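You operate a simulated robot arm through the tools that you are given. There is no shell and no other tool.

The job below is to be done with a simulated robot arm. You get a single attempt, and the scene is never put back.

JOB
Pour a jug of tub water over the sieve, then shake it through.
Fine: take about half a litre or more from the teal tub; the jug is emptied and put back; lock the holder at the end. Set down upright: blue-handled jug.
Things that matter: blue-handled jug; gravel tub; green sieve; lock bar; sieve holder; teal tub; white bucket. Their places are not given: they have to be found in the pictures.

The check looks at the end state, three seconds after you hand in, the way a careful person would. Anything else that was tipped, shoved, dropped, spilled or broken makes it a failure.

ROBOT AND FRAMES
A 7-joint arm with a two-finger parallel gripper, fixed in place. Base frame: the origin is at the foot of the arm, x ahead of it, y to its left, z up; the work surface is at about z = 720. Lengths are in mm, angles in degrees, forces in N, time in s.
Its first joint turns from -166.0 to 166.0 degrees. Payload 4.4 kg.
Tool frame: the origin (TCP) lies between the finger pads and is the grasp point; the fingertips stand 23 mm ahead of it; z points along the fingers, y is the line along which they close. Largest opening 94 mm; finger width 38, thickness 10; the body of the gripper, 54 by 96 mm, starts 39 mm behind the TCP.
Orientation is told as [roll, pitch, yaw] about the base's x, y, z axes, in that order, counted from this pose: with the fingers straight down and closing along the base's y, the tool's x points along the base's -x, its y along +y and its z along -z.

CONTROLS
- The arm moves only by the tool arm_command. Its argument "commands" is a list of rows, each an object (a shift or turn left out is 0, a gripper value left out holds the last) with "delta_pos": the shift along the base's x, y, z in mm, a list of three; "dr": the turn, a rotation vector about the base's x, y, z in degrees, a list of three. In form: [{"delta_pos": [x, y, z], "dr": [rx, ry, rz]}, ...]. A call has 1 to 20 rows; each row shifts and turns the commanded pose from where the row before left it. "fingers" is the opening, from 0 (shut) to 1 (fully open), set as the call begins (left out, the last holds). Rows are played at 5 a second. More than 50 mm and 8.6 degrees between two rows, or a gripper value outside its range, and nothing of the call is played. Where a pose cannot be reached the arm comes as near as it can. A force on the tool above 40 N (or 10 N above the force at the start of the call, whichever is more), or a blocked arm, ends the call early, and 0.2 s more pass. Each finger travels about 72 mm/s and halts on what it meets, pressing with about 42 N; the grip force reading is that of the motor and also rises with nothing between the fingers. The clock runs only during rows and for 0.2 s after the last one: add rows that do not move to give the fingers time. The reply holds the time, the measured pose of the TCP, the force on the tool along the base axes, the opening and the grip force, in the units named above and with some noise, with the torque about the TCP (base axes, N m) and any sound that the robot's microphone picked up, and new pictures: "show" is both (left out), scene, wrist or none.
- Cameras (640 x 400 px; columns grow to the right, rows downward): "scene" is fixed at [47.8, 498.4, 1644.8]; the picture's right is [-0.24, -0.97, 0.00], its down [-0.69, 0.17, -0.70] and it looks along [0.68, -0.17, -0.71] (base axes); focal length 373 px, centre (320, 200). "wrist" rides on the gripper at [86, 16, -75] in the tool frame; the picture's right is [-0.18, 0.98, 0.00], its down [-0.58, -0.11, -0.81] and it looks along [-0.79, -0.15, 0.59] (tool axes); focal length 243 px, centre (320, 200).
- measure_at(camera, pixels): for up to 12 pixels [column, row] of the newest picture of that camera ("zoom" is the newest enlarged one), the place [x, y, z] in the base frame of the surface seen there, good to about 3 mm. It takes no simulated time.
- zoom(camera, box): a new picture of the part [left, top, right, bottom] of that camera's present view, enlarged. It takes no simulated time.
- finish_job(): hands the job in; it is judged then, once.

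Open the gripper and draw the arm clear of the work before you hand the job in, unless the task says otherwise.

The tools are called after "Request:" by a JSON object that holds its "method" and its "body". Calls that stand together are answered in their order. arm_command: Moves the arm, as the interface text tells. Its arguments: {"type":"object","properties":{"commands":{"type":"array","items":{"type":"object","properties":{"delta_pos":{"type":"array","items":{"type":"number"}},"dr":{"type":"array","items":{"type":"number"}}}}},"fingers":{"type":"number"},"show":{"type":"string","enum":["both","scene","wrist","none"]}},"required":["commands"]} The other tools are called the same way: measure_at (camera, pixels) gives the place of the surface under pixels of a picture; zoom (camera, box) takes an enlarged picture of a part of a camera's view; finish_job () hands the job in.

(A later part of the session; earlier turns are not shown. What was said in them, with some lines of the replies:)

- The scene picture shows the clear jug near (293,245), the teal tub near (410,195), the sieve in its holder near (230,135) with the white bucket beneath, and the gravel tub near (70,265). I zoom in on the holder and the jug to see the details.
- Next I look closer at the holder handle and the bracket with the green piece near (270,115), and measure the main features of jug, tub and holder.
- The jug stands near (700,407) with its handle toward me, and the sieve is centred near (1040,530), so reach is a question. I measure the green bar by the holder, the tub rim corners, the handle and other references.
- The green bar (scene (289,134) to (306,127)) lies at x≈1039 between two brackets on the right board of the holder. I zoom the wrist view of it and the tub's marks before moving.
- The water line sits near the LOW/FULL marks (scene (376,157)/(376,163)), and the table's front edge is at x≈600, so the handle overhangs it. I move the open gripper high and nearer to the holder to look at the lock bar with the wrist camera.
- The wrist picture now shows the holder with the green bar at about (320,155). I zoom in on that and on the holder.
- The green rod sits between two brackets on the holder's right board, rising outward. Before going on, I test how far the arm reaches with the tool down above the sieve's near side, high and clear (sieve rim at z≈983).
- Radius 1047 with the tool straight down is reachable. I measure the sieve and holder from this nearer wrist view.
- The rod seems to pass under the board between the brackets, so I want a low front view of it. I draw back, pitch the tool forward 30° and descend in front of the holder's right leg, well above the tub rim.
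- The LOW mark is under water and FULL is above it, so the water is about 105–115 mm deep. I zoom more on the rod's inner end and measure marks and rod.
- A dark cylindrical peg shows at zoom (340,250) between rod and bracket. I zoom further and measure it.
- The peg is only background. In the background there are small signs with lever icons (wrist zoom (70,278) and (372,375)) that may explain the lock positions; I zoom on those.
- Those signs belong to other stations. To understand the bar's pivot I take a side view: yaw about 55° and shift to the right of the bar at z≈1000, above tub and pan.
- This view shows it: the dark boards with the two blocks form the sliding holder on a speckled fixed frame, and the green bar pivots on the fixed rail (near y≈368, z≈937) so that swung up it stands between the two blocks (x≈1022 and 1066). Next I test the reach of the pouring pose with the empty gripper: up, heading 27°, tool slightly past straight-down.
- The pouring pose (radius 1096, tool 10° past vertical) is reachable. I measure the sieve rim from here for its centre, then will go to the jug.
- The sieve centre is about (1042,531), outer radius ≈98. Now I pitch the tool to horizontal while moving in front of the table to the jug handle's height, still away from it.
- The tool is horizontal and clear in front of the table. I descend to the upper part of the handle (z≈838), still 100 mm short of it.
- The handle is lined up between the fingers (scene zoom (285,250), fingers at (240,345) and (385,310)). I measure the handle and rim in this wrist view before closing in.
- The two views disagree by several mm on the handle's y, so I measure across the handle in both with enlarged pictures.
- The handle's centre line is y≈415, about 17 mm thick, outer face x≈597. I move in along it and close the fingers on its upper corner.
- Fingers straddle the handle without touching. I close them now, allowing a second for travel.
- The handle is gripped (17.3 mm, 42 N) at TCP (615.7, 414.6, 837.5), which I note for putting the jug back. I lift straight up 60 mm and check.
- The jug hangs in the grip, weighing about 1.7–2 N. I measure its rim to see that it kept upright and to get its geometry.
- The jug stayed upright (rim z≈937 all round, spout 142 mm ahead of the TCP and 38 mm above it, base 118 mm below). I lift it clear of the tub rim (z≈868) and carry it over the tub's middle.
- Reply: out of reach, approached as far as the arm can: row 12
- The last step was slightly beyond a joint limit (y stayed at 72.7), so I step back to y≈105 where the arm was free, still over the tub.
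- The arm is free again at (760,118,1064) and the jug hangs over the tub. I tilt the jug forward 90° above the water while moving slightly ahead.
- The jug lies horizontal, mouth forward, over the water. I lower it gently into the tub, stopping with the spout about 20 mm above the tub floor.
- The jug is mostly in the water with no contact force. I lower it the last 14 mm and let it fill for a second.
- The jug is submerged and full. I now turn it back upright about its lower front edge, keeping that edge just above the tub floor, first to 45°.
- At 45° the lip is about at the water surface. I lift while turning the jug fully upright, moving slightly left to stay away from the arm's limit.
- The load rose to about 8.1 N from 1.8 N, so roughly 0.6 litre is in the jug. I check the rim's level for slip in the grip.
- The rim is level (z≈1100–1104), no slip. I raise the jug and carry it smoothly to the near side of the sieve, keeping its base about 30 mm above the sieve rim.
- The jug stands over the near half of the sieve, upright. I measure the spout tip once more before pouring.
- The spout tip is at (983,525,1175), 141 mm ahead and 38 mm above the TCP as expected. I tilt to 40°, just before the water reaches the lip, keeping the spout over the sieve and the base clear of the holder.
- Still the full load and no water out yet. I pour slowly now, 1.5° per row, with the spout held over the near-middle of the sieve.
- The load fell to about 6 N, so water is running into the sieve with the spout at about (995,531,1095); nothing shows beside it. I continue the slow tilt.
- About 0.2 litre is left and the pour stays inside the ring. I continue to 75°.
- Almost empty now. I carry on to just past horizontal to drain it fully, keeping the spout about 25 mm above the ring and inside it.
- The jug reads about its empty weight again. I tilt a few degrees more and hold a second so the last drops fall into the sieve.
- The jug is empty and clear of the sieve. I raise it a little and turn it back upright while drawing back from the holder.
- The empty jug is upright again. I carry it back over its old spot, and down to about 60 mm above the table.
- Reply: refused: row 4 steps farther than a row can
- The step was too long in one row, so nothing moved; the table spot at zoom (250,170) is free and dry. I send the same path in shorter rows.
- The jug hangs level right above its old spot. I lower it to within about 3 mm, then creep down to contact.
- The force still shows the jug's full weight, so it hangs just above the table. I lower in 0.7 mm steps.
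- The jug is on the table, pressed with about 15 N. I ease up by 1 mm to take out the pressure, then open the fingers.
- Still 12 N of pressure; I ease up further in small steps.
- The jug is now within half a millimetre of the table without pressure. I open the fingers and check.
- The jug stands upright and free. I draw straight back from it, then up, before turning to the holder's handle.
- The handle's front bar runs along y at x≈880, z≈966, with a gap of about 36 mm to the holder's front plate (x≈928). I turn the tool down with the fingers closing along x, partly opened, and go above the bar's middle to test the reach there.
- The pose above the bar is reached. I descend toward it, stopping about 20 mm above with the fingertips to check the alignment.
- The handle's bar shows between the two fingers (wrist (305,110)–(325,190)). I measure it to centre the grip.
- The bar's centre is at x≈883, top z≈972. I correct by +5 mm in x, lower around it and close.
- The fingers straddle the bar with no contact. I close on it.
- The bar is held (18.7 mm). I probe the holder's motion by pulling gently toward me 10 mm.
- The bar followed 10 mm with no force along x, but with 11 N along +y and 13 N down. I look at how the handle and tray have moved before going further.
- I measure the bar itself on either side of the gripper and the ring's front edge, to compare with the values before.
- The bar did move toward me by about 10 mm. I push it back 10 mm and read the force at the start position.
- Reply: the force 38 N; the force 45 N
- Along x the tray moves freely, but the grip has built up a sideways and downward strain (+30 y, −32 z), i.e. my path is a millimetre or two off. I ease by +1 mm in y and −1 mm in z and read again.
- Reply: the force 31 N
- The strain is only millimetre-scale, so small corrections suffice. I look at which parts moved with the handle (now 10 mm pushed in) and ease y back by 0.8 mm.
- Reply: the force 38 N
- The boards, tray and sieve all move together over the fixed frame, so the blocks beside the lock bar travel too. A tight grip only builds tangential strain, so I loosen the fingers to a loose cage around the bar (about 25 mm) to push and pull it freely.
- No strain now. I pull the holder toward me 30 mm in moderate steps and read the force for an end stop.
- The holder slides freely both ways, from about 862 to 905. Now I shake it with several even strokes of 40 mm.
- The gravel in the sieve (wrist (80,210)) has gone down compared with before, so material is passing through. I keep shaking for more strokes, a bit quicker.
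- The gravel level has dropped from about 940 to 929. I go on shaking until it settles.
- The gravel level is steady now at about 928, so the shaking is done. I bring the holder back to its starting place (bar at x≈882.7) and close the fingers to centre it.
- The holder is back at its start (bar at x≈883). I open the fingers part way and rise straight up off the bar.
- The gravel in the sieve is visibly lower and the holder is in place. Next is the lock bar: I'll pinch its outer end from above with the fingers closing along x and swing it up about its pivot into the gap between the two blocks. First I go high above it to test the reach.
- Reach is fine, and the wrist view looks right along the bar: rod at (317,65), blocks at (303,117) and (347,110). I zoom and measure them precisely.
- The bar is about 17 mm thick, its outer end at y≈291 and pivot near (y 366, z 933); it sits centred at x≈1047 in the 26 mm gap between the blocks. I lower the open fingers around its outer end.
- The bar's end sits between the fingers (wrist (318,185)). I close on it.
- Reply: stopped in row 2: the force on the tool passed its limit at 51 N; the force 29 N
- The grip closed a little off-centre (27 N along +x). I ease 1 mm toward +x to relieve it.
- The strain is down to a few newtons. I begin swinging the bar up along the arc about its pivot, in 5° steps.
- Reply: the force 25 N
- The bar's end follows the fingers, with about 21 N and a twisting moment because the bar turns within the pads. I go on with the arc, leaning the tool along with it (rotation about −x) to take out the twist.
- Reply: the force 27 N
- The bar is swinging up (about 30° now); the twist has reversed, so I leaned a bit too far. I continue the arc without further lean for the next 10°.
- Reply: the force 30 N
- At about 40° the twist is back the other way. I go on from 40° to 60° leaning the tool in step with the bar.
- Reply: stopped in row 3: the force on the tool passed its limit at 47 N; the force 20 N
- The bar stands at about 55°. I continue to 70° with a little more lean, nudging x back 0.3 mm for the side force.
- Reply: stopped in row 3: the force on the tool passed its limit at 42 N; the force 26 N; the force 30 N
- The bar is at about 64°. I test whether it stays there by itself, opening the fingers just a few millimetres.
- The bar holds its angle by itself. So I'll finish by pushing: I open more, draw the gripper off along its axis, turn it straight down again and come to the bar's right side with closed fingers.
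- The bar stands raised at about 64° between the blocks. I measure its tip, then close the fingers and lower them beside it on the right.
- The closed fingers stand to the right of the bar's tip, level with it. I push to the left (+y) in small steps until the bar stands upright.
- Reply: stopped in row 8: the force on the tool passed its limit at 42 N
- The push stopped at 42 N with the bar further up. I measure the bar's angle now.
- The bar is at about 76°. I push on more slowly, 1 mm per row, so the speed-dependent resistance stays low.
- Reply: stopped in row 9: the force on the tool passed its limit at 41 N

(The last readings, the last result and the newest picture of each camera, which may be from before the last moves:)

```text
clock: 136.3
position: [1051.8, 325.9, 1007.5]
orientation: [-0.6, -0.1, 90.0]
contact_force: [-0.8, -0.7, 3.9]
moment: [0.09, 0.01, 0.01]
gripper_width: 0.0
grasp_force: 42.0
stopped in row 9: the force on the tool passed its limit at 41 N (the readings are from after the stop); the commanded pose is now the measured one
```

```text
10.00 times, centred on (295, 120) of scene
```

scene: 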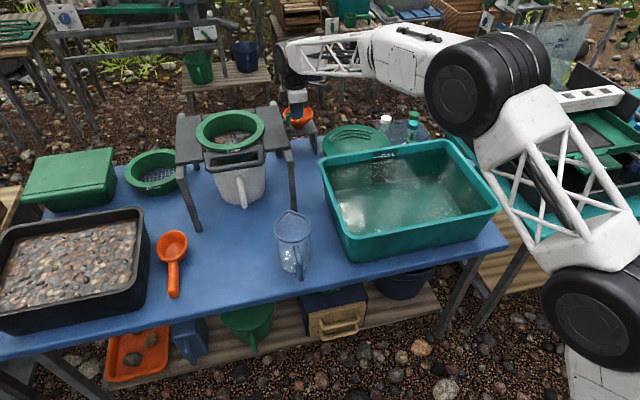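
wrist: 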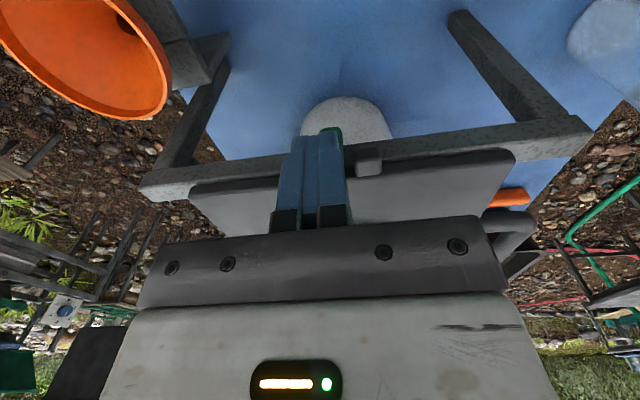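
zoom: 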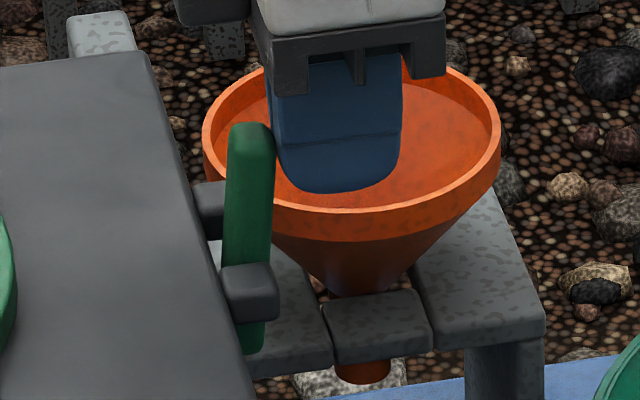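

The bar is nearly upright (about 84°). I keep pushing slowly until it meets its stop.

Request:
{"method": "arm_command", "body": {"commands": [{"delta_pos": [0, 1, 0]}, {"delta_pos": [0, 1, 0]}, {"delta_pos": [0, 1, 0]}, {"delta_pos": [0, 1, 0]}, {"delta_pos": [0, 1, 0]}, {"delta_pos": [0, 1, 0]}, {"delta_pos": [0, 1, 0]}, {"delta_pos": [0, 1, 0]}, {"delta_pos": [0, 1, 0]}, {"delta_pos": [0, 1, 0]}], "fingers": 0, "show": "both"}}

Request:
{"method": "zoom", "body": {"camera": "scene", "box": [275, 100, 315, 140]}}

```text
clock: 138.4
position: [1052.0, 334.7, 1009.2]
orientation: [-0.8, -0.1, 90.0]
contact_force: [-1.9, -2.3, 5.7]
moment: [0.04, 0.05, 0.04]
gripper_width: 0.3
grasp_force: 42.0
stopped in row 10: the force on the tool passed its limit at 42 N (the readings are from after the stop); the commanded pose is now the measured one
```

scene: 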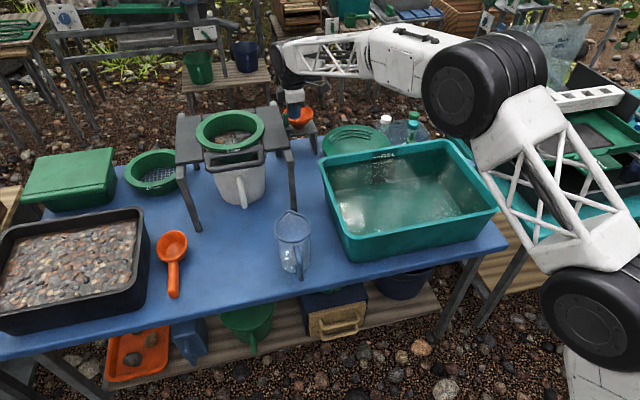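
wrist: 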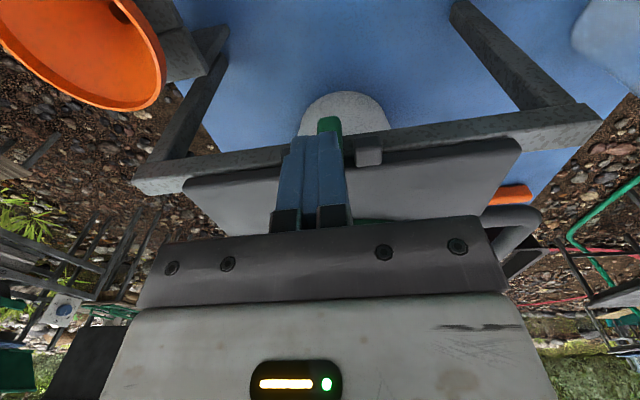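

```text
10.00 times, centred on (295, 120) of scene
```

zoom: 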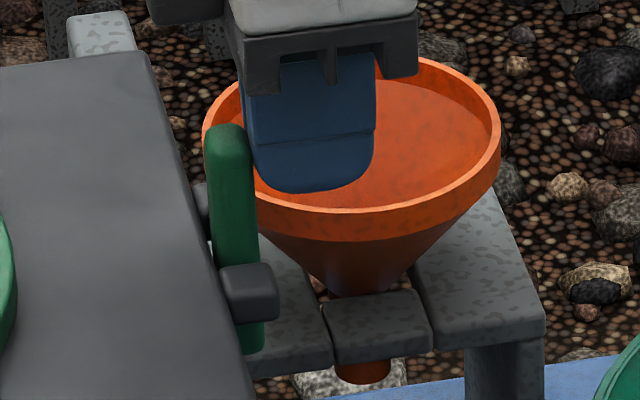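

The bar now looks upright, between the blocks. I push a little more to see whether it has reached its stop.

Request:
{"method": "arm_command", "body": {"commands": [{"delta_pos": [0, 1, 0]}, {"delta_pos": [0, 1, 0]}, {"delta_pos": [0, 1, 0]}, {"delta_pos": [0, 1, 0]}, {"delta_pos": [0, 0.5, 0]}, {"delta_pos": [0, 0.5, 0]}], "fingers": 0, "show": "none"}}

Request:
{"method": "zoom", "body": {"camera": "scene", "box": [275, 100, 315, 140]}}

Request:
{"method": "measure_at", "body": {"camera": "zoom", "pixels": [[228, 135], [228, 160], [230, 190], [235, 220], [240, 250], [250, 340], [225, 170], [240, 290]]}}

```text
clock: 139.2
position: [1051.9, 334.4, 1009.1]
orientation: [-0.8, 0.0, 89.9]
contact_force: [-4.6, -13.4, 6.3]
moment: [-0.21, 0.24, 0.09]
gripper_width: 0.0
grasp_force: 41.7
stopped in row 3: the force on the tool passed its limit at 44 N (the readings are from after the stop); the commanded pose is now the measured one
```

```text
10.00 times, centred on (295, 120) of scene
```

zoom: 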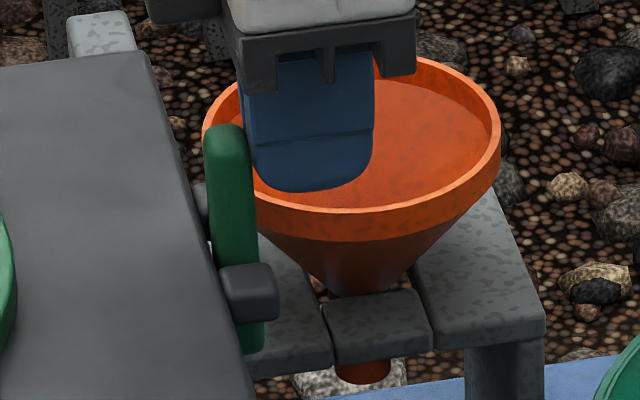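

```text
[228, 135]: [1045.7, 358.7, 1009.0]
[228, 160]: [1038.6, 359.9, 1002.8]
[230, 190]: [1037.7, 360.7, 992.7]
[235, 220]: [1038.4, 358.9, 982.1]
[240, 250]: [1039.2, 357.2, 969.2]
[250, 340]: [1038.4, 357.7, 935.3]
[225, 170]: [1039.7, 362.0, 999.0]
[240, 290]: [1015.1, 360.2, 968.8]
```

The force rose to 44 N without any further motion and the bar measures vertical (y≈358–362 over its whole height), so it is fully up between the blocks. I back off to the right and rise clear.

Request:
{"method": "arm_command", "body": {"commands": [{"delta_pos": [0, -10, 0]}, {"delta_pos": [0, -25, 5]}, {"delta_pos": [0, -25, 20]}, {"delta_pos": [0, 0, 40]}, {"delta_pos": [-20, 0, 40]}, {"delta_pos": [-40, 0, 20]}, {"delta_pos": [-45, 0, 0]}, {"delta_pos": [-45, 0, 0]}, {"delta_pos": [-45, 0, 0]}, {"delta_pos": [-45, 0, 0]}, {}], "fingers": 0, "show": "both"}}

Request:
{"method": "zoom", "body": {"camera": "scene", "box": [160, 70, 330, 210]}}

Request:
{"method": "zoom", "body": {"camera": "scene", "box": [265, 95, 320, 145]}}

```text
clock: 141.6
position: [811.4, 276.0, 1133.5]
orientation: [-0.7, 0.1, 89.9]
contact_force: [-0.9, -0.3, 0.1]
moment: [-0.03, 0.0, -0.02]
gripper_width: 0.0
grasp_force: 41.7
```

scene: 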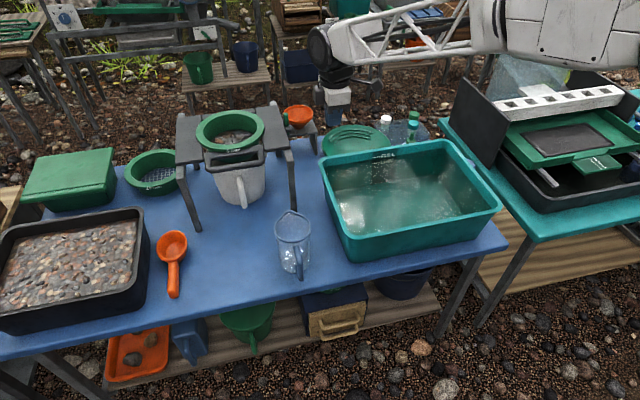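
wrist: 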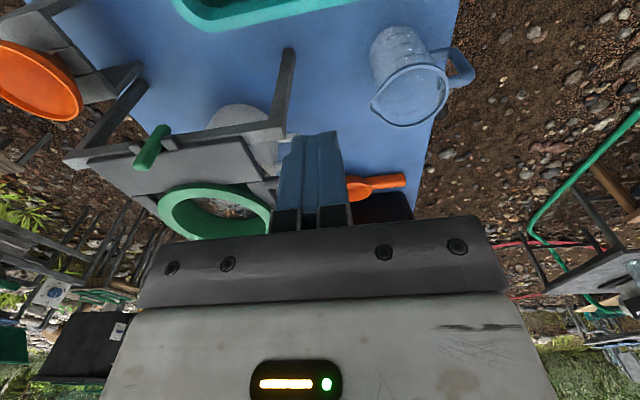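

```text
2.86 times, centred on (245, 140) of scene
```

zoom: 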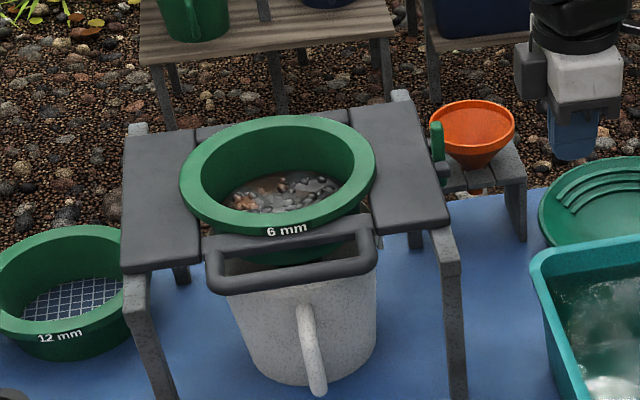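

```text
8.00 times, centred on (292, 120) of scene
```

zoom: 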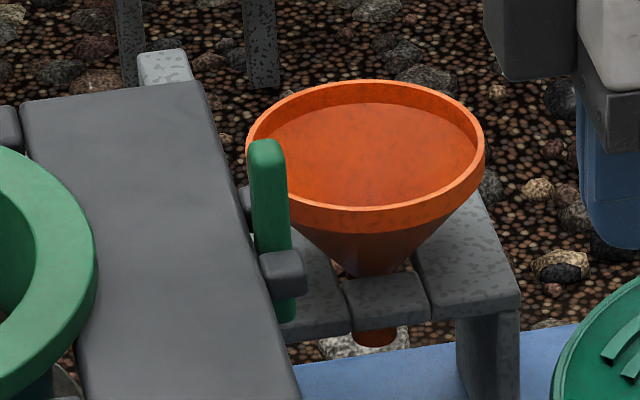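

The bar stands upright and locked, and the jug is upright in its place. I check the sieve's content, the bucket and the table for anything left or spilled.

Request:
{"method": "zoom", "body": {"camera": "scene", "box": [195, 105, 265, 155]}}

Request:
{"method": "zoom", "body": {"camera": "scene", "box": [200, 140, 340, 290]}}

Request:
{"method": "zoom", "body": {"camera": "wrist", "box": [120, 120, 300, 250]}}

Request:
{"method": "measure_at", "body": {"camera": "scene", "pixels": [[230, 135], [222, 136], [238, 134], [225, 140], [240, 138]]}}

```text
8.00 times, centred on (230, 130) of scene
```

zoom: 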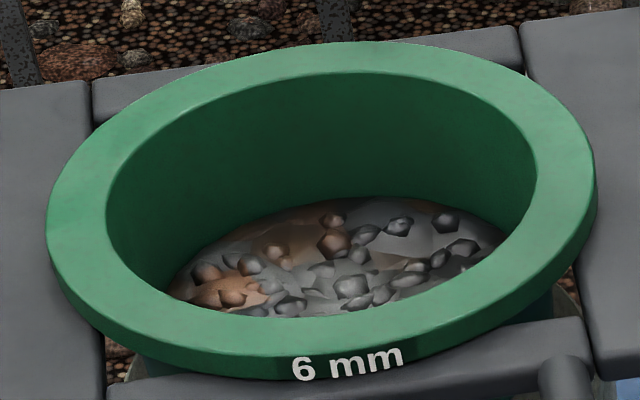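

```text
2.67 times, centred on (270, 215) of scene
```

zoom: 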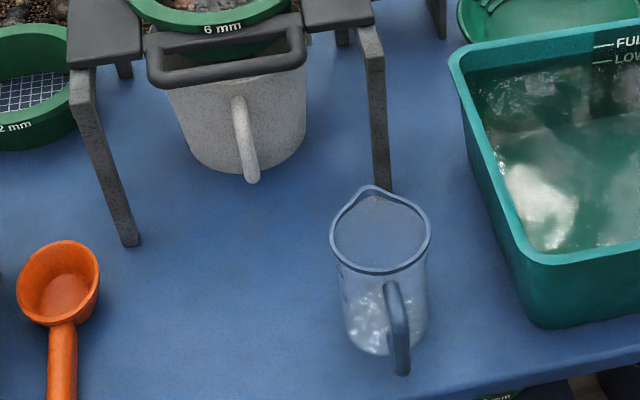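

```text
3.08 times, centred on (210, 185) of wrist
```

zoom: 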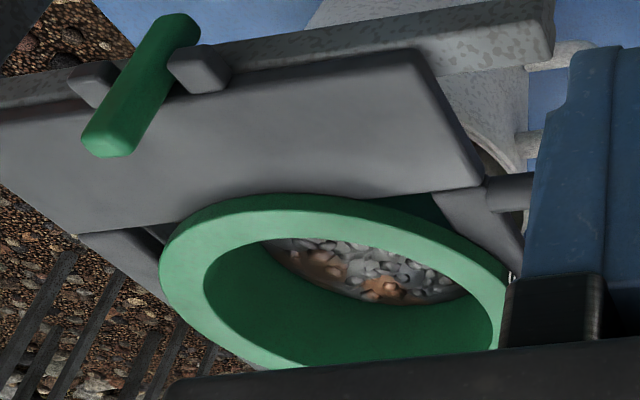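

```text
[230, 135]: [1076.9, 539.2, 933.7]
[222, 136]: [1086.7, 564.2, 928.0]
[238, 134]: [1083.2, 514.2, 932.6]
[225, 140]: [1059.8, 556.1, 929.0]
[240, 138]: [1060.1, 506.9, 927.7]
```

All looks right: sieve content lower and coarse, bucket in place, table dry, jug upright, bar locked. I open the gripper and draw the arm up and away.

Request:
{"method": "arm_command", "body": {"commands": [{"delta_pos": [-30, 0, 30]}, {"delta_pos": [-30, 0, 30]}, {"delta_pos": [-40, 0, 20], "dr": [0, 0, -7]}, {"delta_pos": [-40, 0, 20], "dr": [0, 0, -7]}, {"delta_pos": [-30, 0, 20], "dr": [0, 0, -7]}, {"delta_pos": [0, 0, 0], "dr": [0, 0, -7]}, {"dr": [0, 0, -7]}, {"dr": [0, 0, -7]}, {}, {}], "fingers": 1, "show": "both"}}

Request:
{"method": "zoom", "body": {"camera": "scene", "box": [160, 80, 340, 290]}}

```text
clock: 143.8
position: [640.7, 275.8, 1253.3]
orientation: [-0.7, -0.1, 47.9]
contact_force: [0.9, 0.1, 0.8]
moment: [0.02, -0.02, -0.01]
gripper_width: 93.9
grasp_force: 0.1
```

scene: 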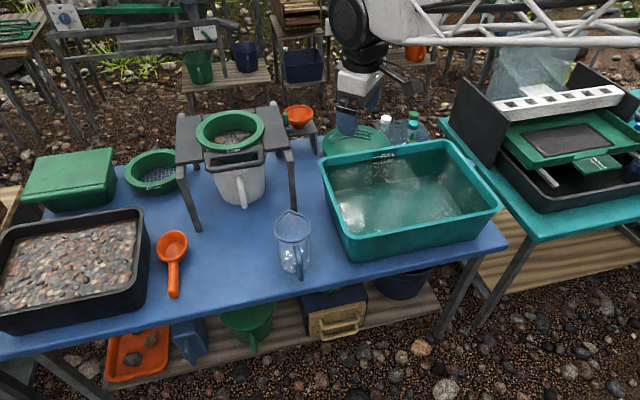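
wrist: 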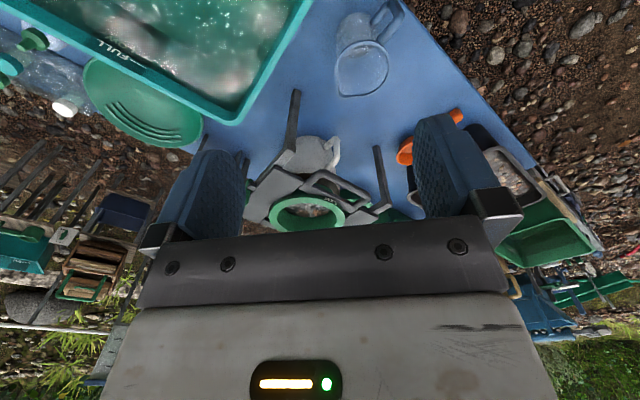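

```text
1.90 times, centred on (250, 185) of scene
```

zoom: 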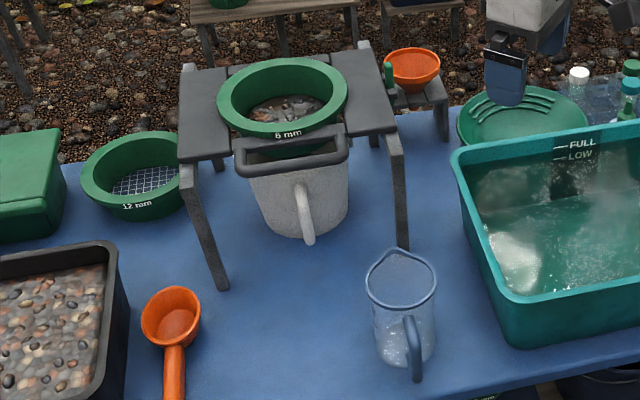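

The arm is clear and the gripper open; the jug stands upright and empty at its place, the holder is locked with the bar upright, and nothing is spilled or displaced. I hand the job in.

Request:
{"method": "finish_job", "body": {}}

```text
The job is handed in.
```

I scooped tub water, poured it over the green sieve, shook it through and locked the holder. The job is handed in; I have not seen the check's verdict.

- **Water:** the jug took roughly 0.6 litre from the teal tub, judged by the weight in the gripper. I poured all of it inside the sieve ring. The jug then read its empty weight again.
- **Jug:** it stands upright at its original spot on the table.
- **Shaking:** I slid the holder back and forth about 15 times, about 40 mm each way. The gravel in the sieve dropped from about 940 to 928 mm and then stayed there.
- **Lock:** I returned the holder to its starting place and raised the lock bar until it stood upright between the two blocks and met its stop. I did not pull on the holder afterwards to test the lock.
- **Force stops:** the arm hit its force limit seven times while I gripped and raised the lock bar, at 51 N at most. I saw no damage in the pictures.

In the last pictures the table was dry and nothing else had moved. The arm is clear with the gripper open.
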